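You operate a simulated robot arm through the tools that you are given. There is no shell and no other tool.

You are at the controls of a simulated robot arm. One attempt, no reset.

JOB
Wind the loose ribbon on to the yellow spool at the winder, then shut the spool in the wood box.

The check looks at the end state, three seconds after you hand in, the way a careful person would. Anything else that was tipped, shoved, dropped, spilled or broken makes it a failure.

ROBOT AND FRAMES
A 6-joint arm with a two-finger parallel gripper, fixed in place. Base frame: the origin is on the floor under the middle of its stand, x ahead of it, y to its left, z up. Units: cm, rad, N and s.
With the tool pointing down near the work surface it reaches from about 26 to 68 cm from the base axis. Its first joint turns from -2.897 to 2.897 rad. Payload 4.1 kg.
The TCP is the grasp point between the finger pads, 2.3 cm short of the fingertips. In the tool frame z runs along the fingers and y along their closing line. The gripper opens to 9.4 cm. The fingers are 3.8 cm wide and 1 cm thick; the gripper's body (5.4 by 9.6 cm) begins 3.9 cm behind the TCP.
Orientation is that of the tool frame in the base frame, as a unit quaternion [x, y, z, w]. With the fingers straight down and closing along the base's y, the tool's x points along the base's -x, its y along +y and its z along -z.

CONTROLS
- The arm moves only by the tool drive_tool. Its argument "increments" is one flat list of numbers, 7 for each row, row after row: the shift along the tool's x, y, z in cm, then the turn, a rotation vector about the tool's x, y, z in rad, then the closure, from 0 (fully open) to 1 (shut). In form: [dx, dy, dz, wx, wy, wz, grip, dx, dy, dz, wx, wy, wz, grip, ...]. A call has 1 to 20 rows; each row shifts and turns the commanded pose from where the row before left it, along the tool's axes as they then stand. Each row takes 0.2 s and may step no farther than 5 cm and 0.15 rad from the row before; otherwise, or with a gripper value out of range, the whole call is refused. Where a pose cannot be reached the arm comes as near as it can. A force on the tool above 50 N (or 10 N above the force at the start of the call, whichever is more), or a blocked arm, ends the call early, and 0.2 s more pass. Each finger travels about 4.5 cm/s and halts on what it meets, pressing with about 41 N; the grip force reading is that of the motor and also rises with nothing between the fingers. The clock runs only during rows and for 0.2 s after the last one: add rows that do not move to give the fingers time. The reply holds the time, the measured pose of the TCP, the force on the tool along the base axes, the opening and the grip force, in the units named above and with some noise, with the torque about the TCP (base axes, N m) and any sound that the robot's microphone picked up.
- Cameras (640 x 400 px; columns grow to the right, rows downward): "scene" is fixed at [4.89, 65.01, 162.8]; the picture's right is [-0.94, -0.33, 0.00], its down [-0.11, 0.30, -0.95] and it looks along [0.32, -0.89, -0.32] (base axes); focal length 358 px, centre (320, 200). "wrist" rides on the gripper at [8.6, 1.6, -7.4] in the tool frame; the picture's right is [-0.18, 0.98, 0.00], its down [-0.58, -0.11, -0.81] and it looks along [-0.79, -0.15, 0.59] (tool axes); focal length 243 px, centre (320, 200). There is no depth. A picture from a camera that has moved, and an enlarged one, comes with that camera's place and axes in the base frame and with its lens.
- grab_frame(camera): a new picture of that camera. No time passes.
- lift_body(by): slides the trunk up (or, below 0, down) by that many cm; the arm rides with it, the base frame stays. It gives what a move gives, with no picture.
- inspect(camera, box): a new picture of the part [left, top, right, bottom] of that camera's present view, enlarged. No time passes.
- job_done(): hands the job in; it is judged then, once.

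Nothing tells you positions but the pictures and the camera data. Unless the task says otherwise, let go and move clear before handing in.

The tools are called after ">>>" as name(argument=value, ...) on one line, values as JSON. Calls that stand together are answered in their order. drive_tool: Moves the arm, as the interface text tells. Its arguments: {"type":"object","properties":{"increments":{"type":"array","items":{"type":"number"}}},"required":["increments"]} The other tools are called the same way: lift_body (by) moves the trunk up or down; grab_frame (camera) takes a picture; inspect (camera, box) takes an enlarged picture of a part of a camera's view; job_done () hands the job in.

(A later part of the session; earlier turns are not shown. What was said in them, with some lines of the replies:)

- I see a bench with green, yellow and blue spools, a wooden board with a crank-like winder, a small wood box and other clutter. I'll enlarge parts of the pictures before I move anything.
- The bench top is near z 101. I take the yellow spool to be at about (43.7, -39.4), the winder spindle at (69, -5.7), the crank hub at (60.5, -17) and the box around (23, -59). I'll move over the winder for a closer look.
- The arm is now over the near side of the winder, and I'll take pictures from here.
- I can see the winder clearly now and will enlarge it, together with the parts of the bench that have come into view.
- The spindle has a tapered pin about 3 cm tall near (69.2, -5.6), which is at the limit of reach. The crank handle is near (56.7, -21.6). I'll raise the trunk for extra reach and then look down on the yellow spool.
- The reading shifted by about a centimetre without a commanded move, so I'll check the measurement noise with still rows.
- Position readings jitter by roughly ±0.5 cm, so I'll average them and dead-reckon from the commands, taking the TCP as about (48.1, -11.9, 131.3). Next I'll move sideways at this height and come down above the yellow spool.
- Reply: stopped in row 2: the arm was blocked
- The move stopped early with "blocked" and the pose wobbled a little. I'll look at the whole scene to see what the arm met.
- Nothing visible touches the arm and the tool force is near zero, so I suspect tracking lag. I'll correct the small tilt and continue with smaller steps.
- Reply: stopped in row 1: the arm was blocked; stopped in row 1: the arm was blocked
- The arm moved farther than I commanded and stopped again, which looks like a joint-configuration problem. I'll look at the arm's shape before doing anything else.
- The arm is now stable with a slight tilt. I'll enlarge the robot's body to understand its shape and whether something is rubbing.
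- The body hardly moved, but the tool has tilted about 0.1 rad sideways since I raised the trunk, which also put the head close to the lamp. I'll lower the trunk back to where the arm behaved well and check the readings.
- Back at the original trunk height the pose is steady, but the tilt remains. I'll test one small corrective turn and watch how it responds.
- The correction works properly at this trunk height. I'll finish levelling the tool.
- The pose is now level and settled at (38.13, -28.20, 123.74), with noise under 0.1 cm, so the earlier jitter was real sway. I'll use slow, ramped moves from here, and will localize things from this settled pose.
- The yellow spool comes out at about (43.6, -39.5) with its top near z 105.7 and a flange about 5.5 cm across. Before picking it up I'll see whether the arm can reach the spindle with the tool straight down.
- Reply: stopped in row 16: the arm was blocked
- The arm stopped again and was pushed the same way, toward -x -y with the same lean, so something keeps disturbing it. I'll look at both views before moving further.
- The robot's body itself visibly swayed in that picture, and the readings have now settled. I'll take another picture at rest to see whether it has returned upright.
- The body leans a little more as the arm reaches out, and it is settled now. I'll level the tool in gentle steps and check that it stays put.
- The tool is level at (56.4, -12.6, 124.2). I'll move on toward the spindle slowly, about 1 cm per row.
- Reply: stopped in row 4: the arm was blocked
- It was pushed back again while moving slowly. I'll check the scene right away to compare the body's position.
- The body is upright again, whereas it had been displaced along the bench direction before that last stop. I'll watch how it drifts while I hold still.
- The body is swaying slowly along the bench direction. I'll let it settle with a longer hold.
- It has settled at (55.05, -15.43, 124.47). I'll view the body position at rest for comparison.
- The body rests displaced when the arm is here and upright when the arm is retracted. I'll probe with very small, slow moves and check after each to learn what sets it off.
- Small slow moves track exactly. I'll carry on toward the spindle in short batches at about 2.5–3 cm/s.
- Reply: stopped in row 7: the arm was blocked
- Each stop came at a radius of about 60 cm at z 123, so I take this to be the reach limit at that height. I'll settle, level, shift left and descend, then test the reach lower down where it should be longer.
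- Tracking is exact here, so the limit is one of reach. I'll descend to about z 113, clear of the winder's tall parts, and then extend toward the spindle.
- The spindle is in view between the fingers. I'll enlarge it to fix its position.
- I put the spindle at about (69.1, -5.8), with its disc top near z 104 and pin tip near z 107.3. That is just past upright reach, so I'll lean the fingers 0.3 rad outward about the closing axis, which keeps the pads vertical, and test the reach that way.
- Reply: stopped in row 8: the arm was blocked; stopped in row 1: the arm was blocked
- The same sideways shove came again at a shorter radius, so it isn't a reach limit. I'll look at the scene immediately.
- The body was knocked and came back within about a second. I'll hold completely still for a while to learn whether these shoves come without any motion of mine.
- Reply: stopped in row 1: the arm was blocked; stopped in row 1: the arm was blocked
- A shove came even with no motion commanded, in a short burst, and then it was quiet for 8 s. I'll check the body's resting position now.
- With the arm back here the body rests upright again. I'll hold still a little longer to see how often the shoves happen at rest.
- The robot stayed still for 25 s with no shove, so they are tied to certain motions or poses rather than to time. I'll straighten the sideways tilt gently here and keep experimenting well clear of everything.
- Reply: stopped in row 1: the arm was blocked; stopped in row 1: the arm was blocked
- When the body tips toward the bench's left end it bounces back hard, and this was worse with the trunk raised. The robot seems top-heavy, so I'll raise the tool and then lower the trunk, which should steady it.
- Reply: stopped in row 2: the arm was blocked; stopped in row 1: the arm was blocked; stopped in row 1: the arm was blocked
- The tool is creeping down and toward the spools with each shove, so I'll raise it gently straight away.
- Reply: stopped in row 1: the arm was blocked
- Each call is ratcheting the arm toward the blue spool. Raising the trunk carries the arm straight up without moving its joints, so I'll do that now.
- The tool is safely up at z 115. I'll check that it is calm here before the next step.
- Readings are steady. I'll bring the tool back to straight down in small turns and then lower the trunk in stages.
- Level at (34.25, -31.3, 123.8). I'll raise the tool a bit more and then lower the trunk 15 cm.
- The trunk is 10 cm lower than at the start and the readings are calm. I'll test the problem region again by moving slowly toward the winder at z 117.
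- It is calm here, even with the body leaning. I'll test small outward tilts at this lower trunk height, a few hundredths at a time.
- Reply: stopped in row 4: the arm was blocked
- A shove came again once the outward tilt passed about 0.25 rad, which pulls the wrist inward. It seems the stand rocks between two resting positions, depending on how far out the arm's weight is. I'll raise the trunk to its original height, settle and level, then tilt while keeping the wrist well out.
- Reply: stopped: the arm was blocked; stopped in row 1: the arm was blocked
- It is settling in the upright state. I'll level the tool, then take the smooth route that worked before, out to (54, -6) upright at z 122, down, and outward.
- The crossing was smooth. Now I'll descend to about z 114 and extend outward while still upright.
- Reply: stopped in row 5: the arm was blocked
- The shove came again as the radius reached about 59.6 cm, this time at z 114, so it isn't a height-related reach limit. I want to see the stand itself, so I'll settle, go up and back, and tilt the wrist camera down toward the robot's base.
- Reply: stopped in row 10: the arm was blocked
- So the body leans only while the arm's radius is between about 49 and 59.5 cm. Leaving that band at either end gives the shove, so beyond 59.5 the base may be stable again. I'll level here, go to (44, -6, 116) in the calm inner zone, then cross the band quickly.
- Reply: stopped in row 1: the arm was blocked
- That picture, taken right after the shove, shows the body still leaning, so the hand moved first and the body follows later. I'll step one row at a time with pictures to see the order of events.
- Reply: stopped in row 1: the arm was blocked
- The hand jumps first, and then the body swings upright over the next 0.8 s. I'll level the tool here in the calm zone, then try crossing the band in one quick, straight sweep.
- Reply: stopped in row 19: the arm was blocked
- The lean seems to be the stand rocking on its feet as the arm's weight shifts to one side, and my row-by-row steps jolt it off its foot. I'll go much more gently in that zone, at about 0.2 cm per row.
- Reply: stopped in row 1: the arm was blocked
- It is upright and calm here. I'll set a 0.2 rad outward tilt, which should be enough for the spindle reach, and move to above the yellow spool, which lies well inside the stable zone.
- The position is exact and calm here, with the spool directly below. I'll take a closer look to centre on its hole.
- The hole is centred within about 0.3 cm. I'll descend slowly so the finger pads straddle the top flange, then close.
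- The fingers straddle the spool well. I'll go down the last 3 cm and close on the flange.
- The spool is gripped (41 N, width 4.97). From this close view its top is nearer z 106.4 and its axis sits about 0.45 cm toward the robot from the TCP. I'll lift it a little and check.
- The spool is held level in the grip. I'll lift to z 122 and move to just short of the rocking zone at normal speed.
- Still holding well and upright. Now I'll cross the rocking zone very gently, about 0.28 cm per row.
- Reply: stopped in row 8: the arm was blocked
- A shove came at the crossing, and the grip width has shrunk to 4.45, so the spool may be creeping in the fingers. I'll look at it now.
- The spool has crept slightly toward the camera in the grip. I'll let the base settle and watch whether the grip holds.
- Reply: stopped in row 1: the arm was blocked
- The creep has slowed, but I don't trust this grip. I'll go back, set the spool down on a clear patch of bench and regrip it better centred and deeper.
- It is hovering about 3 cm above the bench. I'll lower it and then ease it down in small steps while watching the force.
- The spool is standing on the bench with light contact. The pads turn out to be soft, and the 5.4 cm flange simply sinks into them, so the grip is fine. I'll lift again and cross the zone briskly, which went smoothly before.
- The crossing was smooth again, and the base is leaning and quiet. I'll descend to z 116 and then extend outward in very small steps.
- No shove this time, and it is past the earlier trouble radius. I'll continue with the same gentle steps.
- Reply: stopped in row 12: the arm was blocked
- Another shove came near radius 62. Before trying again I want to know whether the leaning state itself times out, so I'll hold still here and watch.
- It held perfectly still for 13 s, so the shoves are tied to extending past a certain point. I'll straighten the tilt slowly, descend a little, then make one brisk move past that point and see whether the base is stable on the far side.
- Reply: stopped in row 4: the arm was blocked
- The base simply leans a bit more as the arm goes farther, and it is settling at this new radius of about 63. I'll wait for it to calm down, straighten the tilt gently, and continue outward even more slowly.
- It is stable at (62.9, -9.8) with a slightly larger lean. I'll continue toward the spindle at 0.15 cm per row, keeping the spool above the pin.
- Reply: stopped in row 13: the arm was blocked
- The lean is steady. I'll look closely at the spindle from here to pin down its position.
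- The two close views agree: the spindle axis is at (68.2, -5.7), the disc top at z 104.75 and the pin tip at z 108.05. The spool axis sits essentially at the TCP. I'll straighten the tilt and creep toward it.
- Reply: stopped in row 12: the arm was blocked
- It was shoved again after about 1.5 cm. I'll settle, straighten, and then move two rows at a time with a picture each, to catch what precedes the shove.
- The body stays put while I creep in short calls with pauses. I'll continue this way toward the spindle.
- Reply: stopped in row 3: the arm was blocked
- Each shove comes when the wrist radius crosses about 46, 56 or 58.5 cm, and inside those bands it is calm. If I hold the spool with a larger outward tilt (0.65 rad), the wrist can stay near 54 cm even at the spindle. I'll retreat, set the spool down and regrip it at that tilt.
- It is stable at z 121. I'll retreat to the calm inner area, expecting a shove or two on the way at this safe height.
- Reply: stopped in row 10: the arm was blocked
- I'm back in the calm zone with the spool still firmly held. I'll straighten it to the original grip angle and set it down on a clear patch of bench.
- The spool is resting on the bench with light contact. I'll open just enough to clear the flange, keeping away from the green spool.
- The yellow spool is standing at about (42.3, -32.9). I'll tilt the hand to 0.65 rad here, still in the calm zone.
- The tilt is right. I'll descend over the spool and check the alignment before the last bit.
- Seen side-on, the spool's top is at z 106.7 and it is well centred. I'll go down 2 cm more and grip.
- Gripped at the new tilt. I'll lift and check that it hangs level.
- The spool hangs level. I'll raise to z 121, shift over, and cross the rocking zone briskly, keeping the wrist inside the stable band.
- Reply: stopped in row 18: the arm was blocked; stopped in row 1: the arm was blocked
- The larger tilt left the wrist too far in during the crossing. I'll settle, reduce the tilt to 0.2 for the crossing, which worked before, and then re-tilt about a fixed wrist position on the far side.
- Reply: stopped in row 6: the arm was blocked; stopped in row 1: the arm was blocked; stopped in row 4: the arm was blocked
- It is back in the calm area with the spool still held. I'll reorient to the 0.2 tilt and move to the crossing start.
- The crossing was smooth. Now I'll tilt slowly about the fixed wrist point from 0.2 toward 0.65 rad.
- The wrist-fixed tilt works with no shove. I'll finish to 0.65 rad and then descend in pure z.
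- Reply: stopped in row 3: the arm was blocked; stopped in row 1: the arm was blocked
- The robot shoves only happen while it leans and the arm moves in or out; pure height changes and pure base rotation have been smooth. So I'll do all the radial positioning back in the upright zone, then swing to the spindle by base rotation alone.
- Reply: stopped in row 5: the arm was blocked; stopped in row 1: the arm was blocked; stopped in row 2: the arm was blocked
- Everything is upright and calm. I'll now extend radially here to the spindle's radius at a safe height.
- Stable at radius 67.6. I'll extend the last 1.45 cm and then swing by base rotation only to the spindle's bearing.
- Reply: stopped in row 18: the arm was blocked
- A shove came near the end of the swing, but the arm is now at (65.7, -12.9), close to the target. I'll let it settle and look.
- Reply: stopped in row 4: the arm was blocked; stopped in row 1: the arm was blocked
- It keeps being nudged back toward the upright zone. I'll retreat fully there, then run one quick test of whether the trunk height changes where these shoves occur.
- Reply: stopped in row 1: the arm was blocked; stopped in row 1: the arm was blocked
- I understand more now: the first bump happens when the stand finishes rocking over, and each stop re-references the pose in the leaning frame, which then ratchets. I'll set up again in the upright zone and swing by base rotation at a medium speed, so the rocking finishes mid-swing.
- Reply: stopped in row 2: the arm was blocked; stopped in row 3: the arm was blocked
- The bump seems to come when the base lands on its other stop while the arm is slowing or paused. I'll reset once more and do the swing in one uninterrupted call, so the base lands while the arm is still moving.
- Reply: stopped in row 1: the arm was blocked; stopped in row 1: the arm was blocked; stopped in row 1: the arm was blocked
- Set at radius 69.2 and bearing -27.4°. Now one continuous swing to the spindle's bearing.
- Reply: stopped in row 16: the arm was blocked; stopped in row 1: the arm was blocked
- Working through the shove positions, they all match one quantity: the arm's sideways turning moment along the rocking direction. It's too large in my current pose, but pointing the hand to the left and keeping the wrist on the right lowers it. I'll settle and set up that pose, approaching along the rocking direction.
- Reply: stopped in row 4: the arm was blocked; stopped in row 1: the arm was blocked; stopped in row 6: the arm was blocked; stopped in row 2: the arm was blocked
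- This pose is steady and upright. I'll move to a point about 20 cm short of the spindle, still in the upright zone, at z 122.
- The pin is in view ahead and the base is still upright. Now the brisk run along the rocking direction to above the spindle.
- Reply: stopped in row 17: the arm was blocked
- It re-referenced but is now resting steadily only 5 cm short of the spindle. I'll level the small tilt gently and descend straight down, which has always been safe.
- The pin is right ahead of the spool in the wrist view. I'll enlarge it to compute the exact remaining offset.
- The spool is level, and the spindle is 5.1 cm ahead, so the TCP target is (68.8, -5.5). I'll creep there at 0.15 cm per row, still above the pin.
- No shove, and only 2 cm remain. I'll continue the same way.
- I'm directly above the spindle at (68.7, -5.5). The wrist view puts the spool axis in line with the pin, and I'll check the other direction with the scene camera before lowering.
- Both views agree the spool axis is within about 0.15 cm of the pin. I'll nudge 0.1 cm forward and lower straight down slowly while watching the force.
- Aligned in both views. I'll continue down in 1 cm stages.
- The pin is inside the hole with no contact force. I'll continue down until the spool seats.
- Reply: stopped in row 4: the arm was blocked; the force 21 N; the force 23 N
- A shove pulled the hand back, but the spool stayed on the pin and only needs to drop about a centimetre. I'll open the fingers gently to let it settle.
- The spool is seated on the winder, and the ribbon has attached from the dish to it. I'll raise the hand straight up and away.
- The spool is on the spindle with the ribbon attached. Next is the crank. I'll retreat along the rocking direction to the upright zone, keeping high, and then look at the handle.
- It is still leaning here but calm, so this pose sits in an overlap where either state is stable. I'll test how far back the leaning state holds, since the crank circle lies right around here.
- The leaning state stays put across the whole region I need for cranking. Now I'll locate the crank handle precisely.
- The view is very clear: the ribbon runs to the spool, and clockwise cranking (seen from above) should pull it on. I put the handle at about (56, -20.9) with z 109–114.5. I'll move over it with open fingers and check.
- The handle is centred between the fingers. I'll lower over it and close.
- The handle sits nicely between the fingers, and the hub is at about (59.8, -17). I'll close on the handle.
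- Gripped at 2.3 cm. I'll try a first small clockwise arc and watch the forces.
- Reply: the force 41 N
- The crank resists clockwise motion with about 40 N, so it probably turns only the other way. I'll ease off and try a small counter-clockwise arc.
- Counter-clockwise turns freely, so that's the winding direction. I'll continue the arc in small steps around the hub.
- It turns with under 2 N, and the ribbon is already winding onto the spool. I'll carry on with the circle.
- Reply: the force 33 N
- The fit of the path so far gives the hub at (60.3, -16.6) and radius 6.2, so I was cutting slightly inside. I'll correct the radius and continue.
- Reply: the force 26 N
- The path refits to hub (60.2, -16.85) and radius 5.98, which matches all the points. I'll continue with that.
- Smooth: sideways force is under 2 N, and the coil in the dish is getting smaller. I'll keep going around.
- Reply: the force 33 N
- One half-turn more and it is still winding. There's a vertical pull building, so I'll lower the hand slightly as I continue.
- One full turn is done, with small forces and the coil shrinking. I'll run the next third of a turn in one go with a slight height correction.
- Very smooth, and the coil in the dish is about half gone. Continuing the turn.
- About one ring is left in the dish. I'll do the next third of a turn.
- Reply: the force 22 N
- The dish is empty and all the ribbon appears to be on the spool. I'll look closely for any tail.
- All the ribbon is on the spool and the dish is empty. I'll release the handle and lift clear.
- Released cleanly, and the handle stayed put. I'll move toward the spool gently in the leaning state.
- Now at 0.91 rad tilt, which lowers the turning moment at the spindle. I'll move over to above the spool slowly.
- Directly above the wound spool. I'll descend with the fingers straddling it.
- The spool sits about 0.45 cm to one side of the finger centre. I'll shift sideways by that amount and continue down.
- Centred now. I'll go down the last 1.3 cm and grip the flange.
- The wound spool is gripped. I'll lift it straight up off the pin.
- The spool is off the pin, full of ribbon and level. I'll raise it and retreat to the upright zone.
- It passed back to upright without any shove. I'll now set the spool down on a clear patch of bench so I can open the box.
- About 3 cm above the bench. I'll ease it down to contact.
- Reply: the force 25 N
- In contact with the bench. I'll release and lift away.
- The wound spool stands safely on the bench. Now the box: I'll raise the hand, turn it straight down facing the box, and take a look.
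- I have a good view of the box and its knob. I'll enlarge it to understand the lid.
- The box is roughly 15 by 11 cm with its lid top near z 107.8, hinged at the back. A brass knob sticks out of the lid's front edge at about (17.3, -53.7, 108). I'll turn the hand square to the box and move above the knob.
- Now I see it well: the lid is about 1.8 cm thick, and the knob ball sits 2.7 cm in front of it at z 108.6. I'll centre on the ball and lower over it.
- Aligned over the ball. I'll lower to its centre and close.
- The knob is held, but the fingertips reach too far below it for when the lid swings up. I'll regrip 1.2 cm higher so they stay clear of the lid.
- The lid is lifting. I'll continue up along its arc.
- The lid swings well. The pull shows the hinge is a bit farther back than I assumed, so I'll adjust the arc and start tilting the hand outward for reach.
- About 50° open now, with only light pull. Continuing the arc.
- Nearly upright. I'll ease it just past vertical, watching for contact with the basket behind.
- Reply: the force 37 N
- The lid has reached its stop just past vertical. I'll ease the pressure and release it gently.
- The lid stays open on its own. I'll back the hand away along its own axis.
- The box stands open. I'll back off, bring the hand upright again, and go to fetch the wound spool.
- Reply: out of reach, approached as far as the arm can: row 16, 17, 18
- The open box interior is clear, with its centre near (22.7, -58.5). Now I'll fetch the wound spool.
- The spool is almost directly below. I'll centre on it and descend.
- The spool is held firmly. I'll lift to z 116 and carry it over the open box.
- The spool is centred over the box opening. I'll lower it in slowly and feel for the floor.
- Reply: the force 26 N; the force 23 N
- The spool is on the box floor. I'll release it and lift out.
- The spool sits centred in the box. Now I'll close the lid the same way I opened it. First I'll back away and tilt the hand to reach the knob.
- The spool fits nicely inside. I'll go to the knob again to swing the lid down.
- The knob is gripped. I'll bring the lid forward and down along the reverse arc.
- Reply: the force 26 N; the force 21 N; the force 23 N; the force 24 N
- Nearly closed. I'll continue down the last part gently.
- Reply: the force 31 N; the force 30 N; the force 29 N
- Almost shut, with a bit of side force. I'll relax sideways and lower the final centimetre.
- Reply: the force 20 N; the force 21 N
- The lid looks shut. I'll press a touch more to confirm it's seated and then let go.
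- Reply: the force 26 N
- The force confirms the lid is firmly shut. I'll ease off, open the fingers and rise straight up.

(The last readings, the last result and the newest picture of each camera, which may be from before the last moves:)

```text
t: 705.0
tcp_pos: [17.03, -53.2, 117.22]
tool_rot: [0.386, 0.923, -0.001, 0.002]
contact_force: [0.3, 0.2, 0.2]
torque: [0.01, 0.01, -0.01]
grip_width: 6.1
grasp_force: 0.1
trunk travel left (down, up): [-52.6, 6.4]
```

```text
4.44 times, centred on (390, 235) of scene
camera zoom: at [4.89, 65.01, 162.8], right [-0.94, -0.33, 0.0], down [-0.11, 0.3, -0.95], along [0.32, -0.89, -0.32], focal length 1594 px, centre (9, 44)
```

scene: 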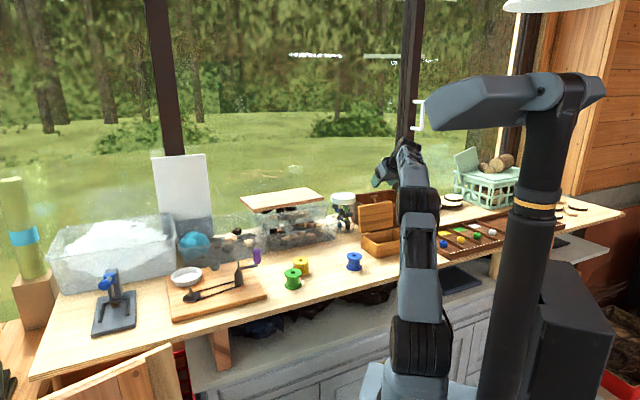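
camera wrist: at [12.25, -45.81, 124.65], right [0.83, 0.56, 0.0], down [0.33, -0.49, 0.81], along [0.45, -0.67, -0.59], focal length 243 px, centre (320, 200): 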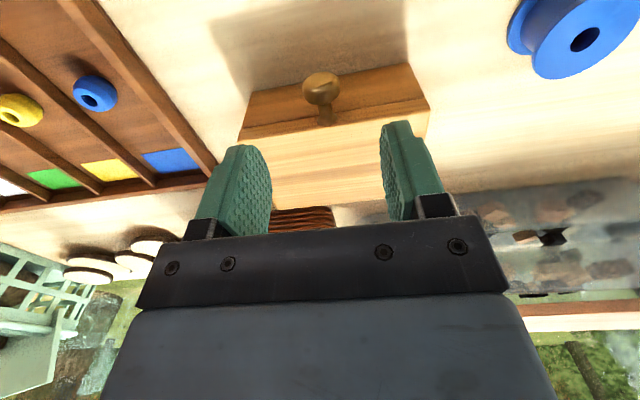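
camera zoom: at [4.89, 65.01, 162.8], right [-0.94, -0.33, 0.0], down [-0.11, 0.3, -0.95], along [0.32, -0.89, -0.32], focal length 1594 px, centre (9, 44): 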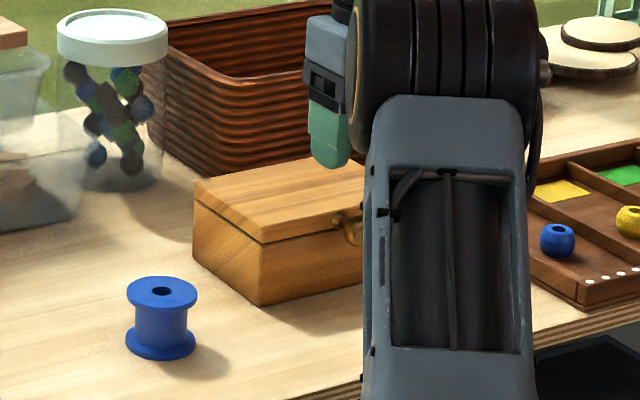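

The lid is flush and the box looks exactly where it was. I'll retreat and check the whole bench.

>>> drive_tool(increments=[0.3, 0.1, -0.3, 0, 0, 0, 0.35, 0.7, 0.2, -0.5, 0, 0, 0, 0.35, 1, 0.3, -0.6, 0, 0, 0, 0.35, 1, 0.3, -0.6, 0, 0, 0, 0.35, 1, 0.3, -0.6, 0, 0, 0, 0.35, 1, 0.3, -0.6, 0, 0, 0, 0.35, 1, 0.3, -0.6, 0, 0, 0, 0.35, 1, 0.3, -0.6, 0, 0, 0, 0.35, 1, 0.3, -0.6, 0, 0, 0, 0.35, 1, 0.3, -0.6, 0, 0, 0, 0.35, 1, 0.3, -0.6, 0, 0, 0, 0.35, 0.7, 0.2, -0.5, 0, 0, 0, 0.35, 0.3, 0.1, -0.3, 0, 0, 0, 0.35, 0, 0, 0, 0, 0, 0, 0.35])

>>> drive_tool(increments=[0, 0, 0, 0, 0, 0, 0.35, 0, 0, 0, 0, 0, 0, 0.35, 0, 0, 0, 0, 0, 0, 0.35])

>>> grab_frame(camera="scene")

>>> inspect(camera="scene", box=[150, 230, 310, 330])

>>> inspect(camera="scene", box=[280, 180, 440, 280])

```text
t: 708.0
tcp_pos: [11.58, -43.02, 124.31]
tool_rot: [0.386, 0.923, -0.001, 0.002]
contact_force: [-0.4, -0.2, 0.1]
torque: [0.0, -0.02, -0.01]
grip_width: 6.13
grasp_force: 0.0
trunk travel left (down, up): [-52.6, 6.4]
```

```text
t: 708.8
tcp_pos: [11.58, -43.16, 124.27]
tool_rot: [0.385, 0.923, 0.0, 0.0]
contact_force: [-0.7, -0.4, 0.0]
torque: [-0.01, -0.02, -0.03]
grip_width: 6.09
grasp_force: 0.1
trunk travel left (down, up): [-52.6, 6.4]
```

```text
taken
```

scene: 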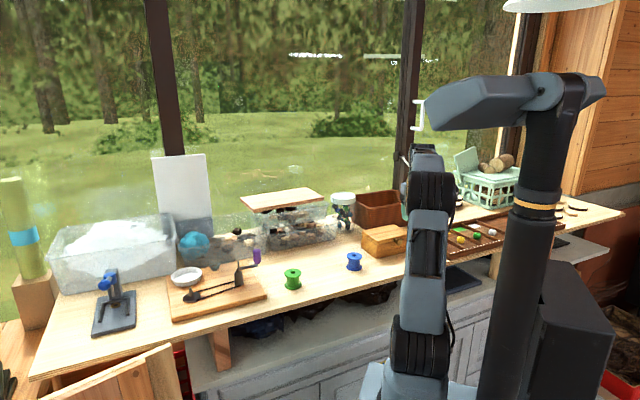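

```text
4.00 times, centred on (230, 280) of scene
camera zoom: at [4.89, 65.01, 162.8], right [-0.94, -0.33, 0.0], down [-0.11, 0.3, -0.95], along [0.32, -0.89, -0.32], focal length 1434 px, centre (680, -120)
```

zoom: 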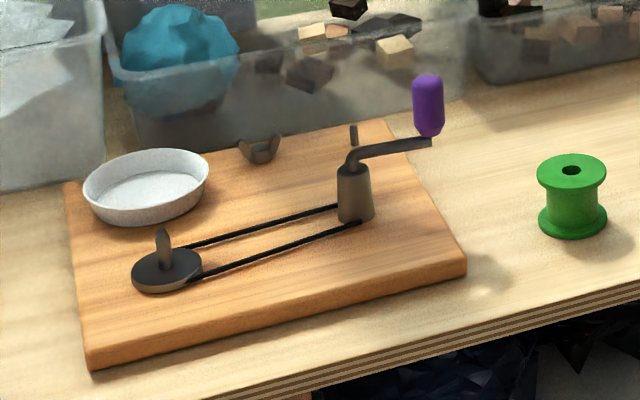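

```text
4.00 times, centred on (360, 230) of scene
camera zoom: at [4.89, 65.01, 162.8], right [-0.94, -0.33, 0.0], down [-0.11, 0.3, -0.95], along [0.32, -0.89, -0.32], focal length 1434 px, centre (160, 80)
```

zoom: 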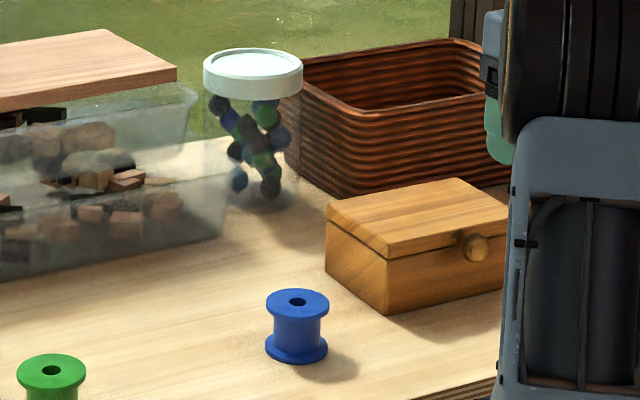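

Everything else is exactly where it started: green and blue spools, dish, winder, jar and basket. The box is shut with the wound yellow spool inside, and the hand is empty and clear, so I'll hand in.

>>> job_done()

```text
The job is handed in.
```

The ribbon is wound onto the yellow spool, and the spool is shut in the wood box. I've handed the job in; the check hasn't reported a result.

- **Winding:** I seated the spool on the spindle, where the ribbon attached by itself, and turned the crank counter-clockwise about two turns until the dish was empty. The crank is one-way, and my first small clockwise try met about 40 N and didn't move it.
- **Box:** the spool stands upright in the middle. The lid is closed, pressed down, and looks flush in the pictures.
- **Everything else:** in the last pictures the other spools, dish, winder, jar, basket and box sit where they were at the start. The hand is open and clear.
- **The robot's stand rocks:** it tips when the arm reaches out toward the winder, which stopped many moves and threw the hand back about 6 cm each time. One of these happened as I was lowering the spool onto the pin, and it pulled the hand back while it was still gripping the spool. The spool stayed on the pin and dropped into place when I opened the fingers.
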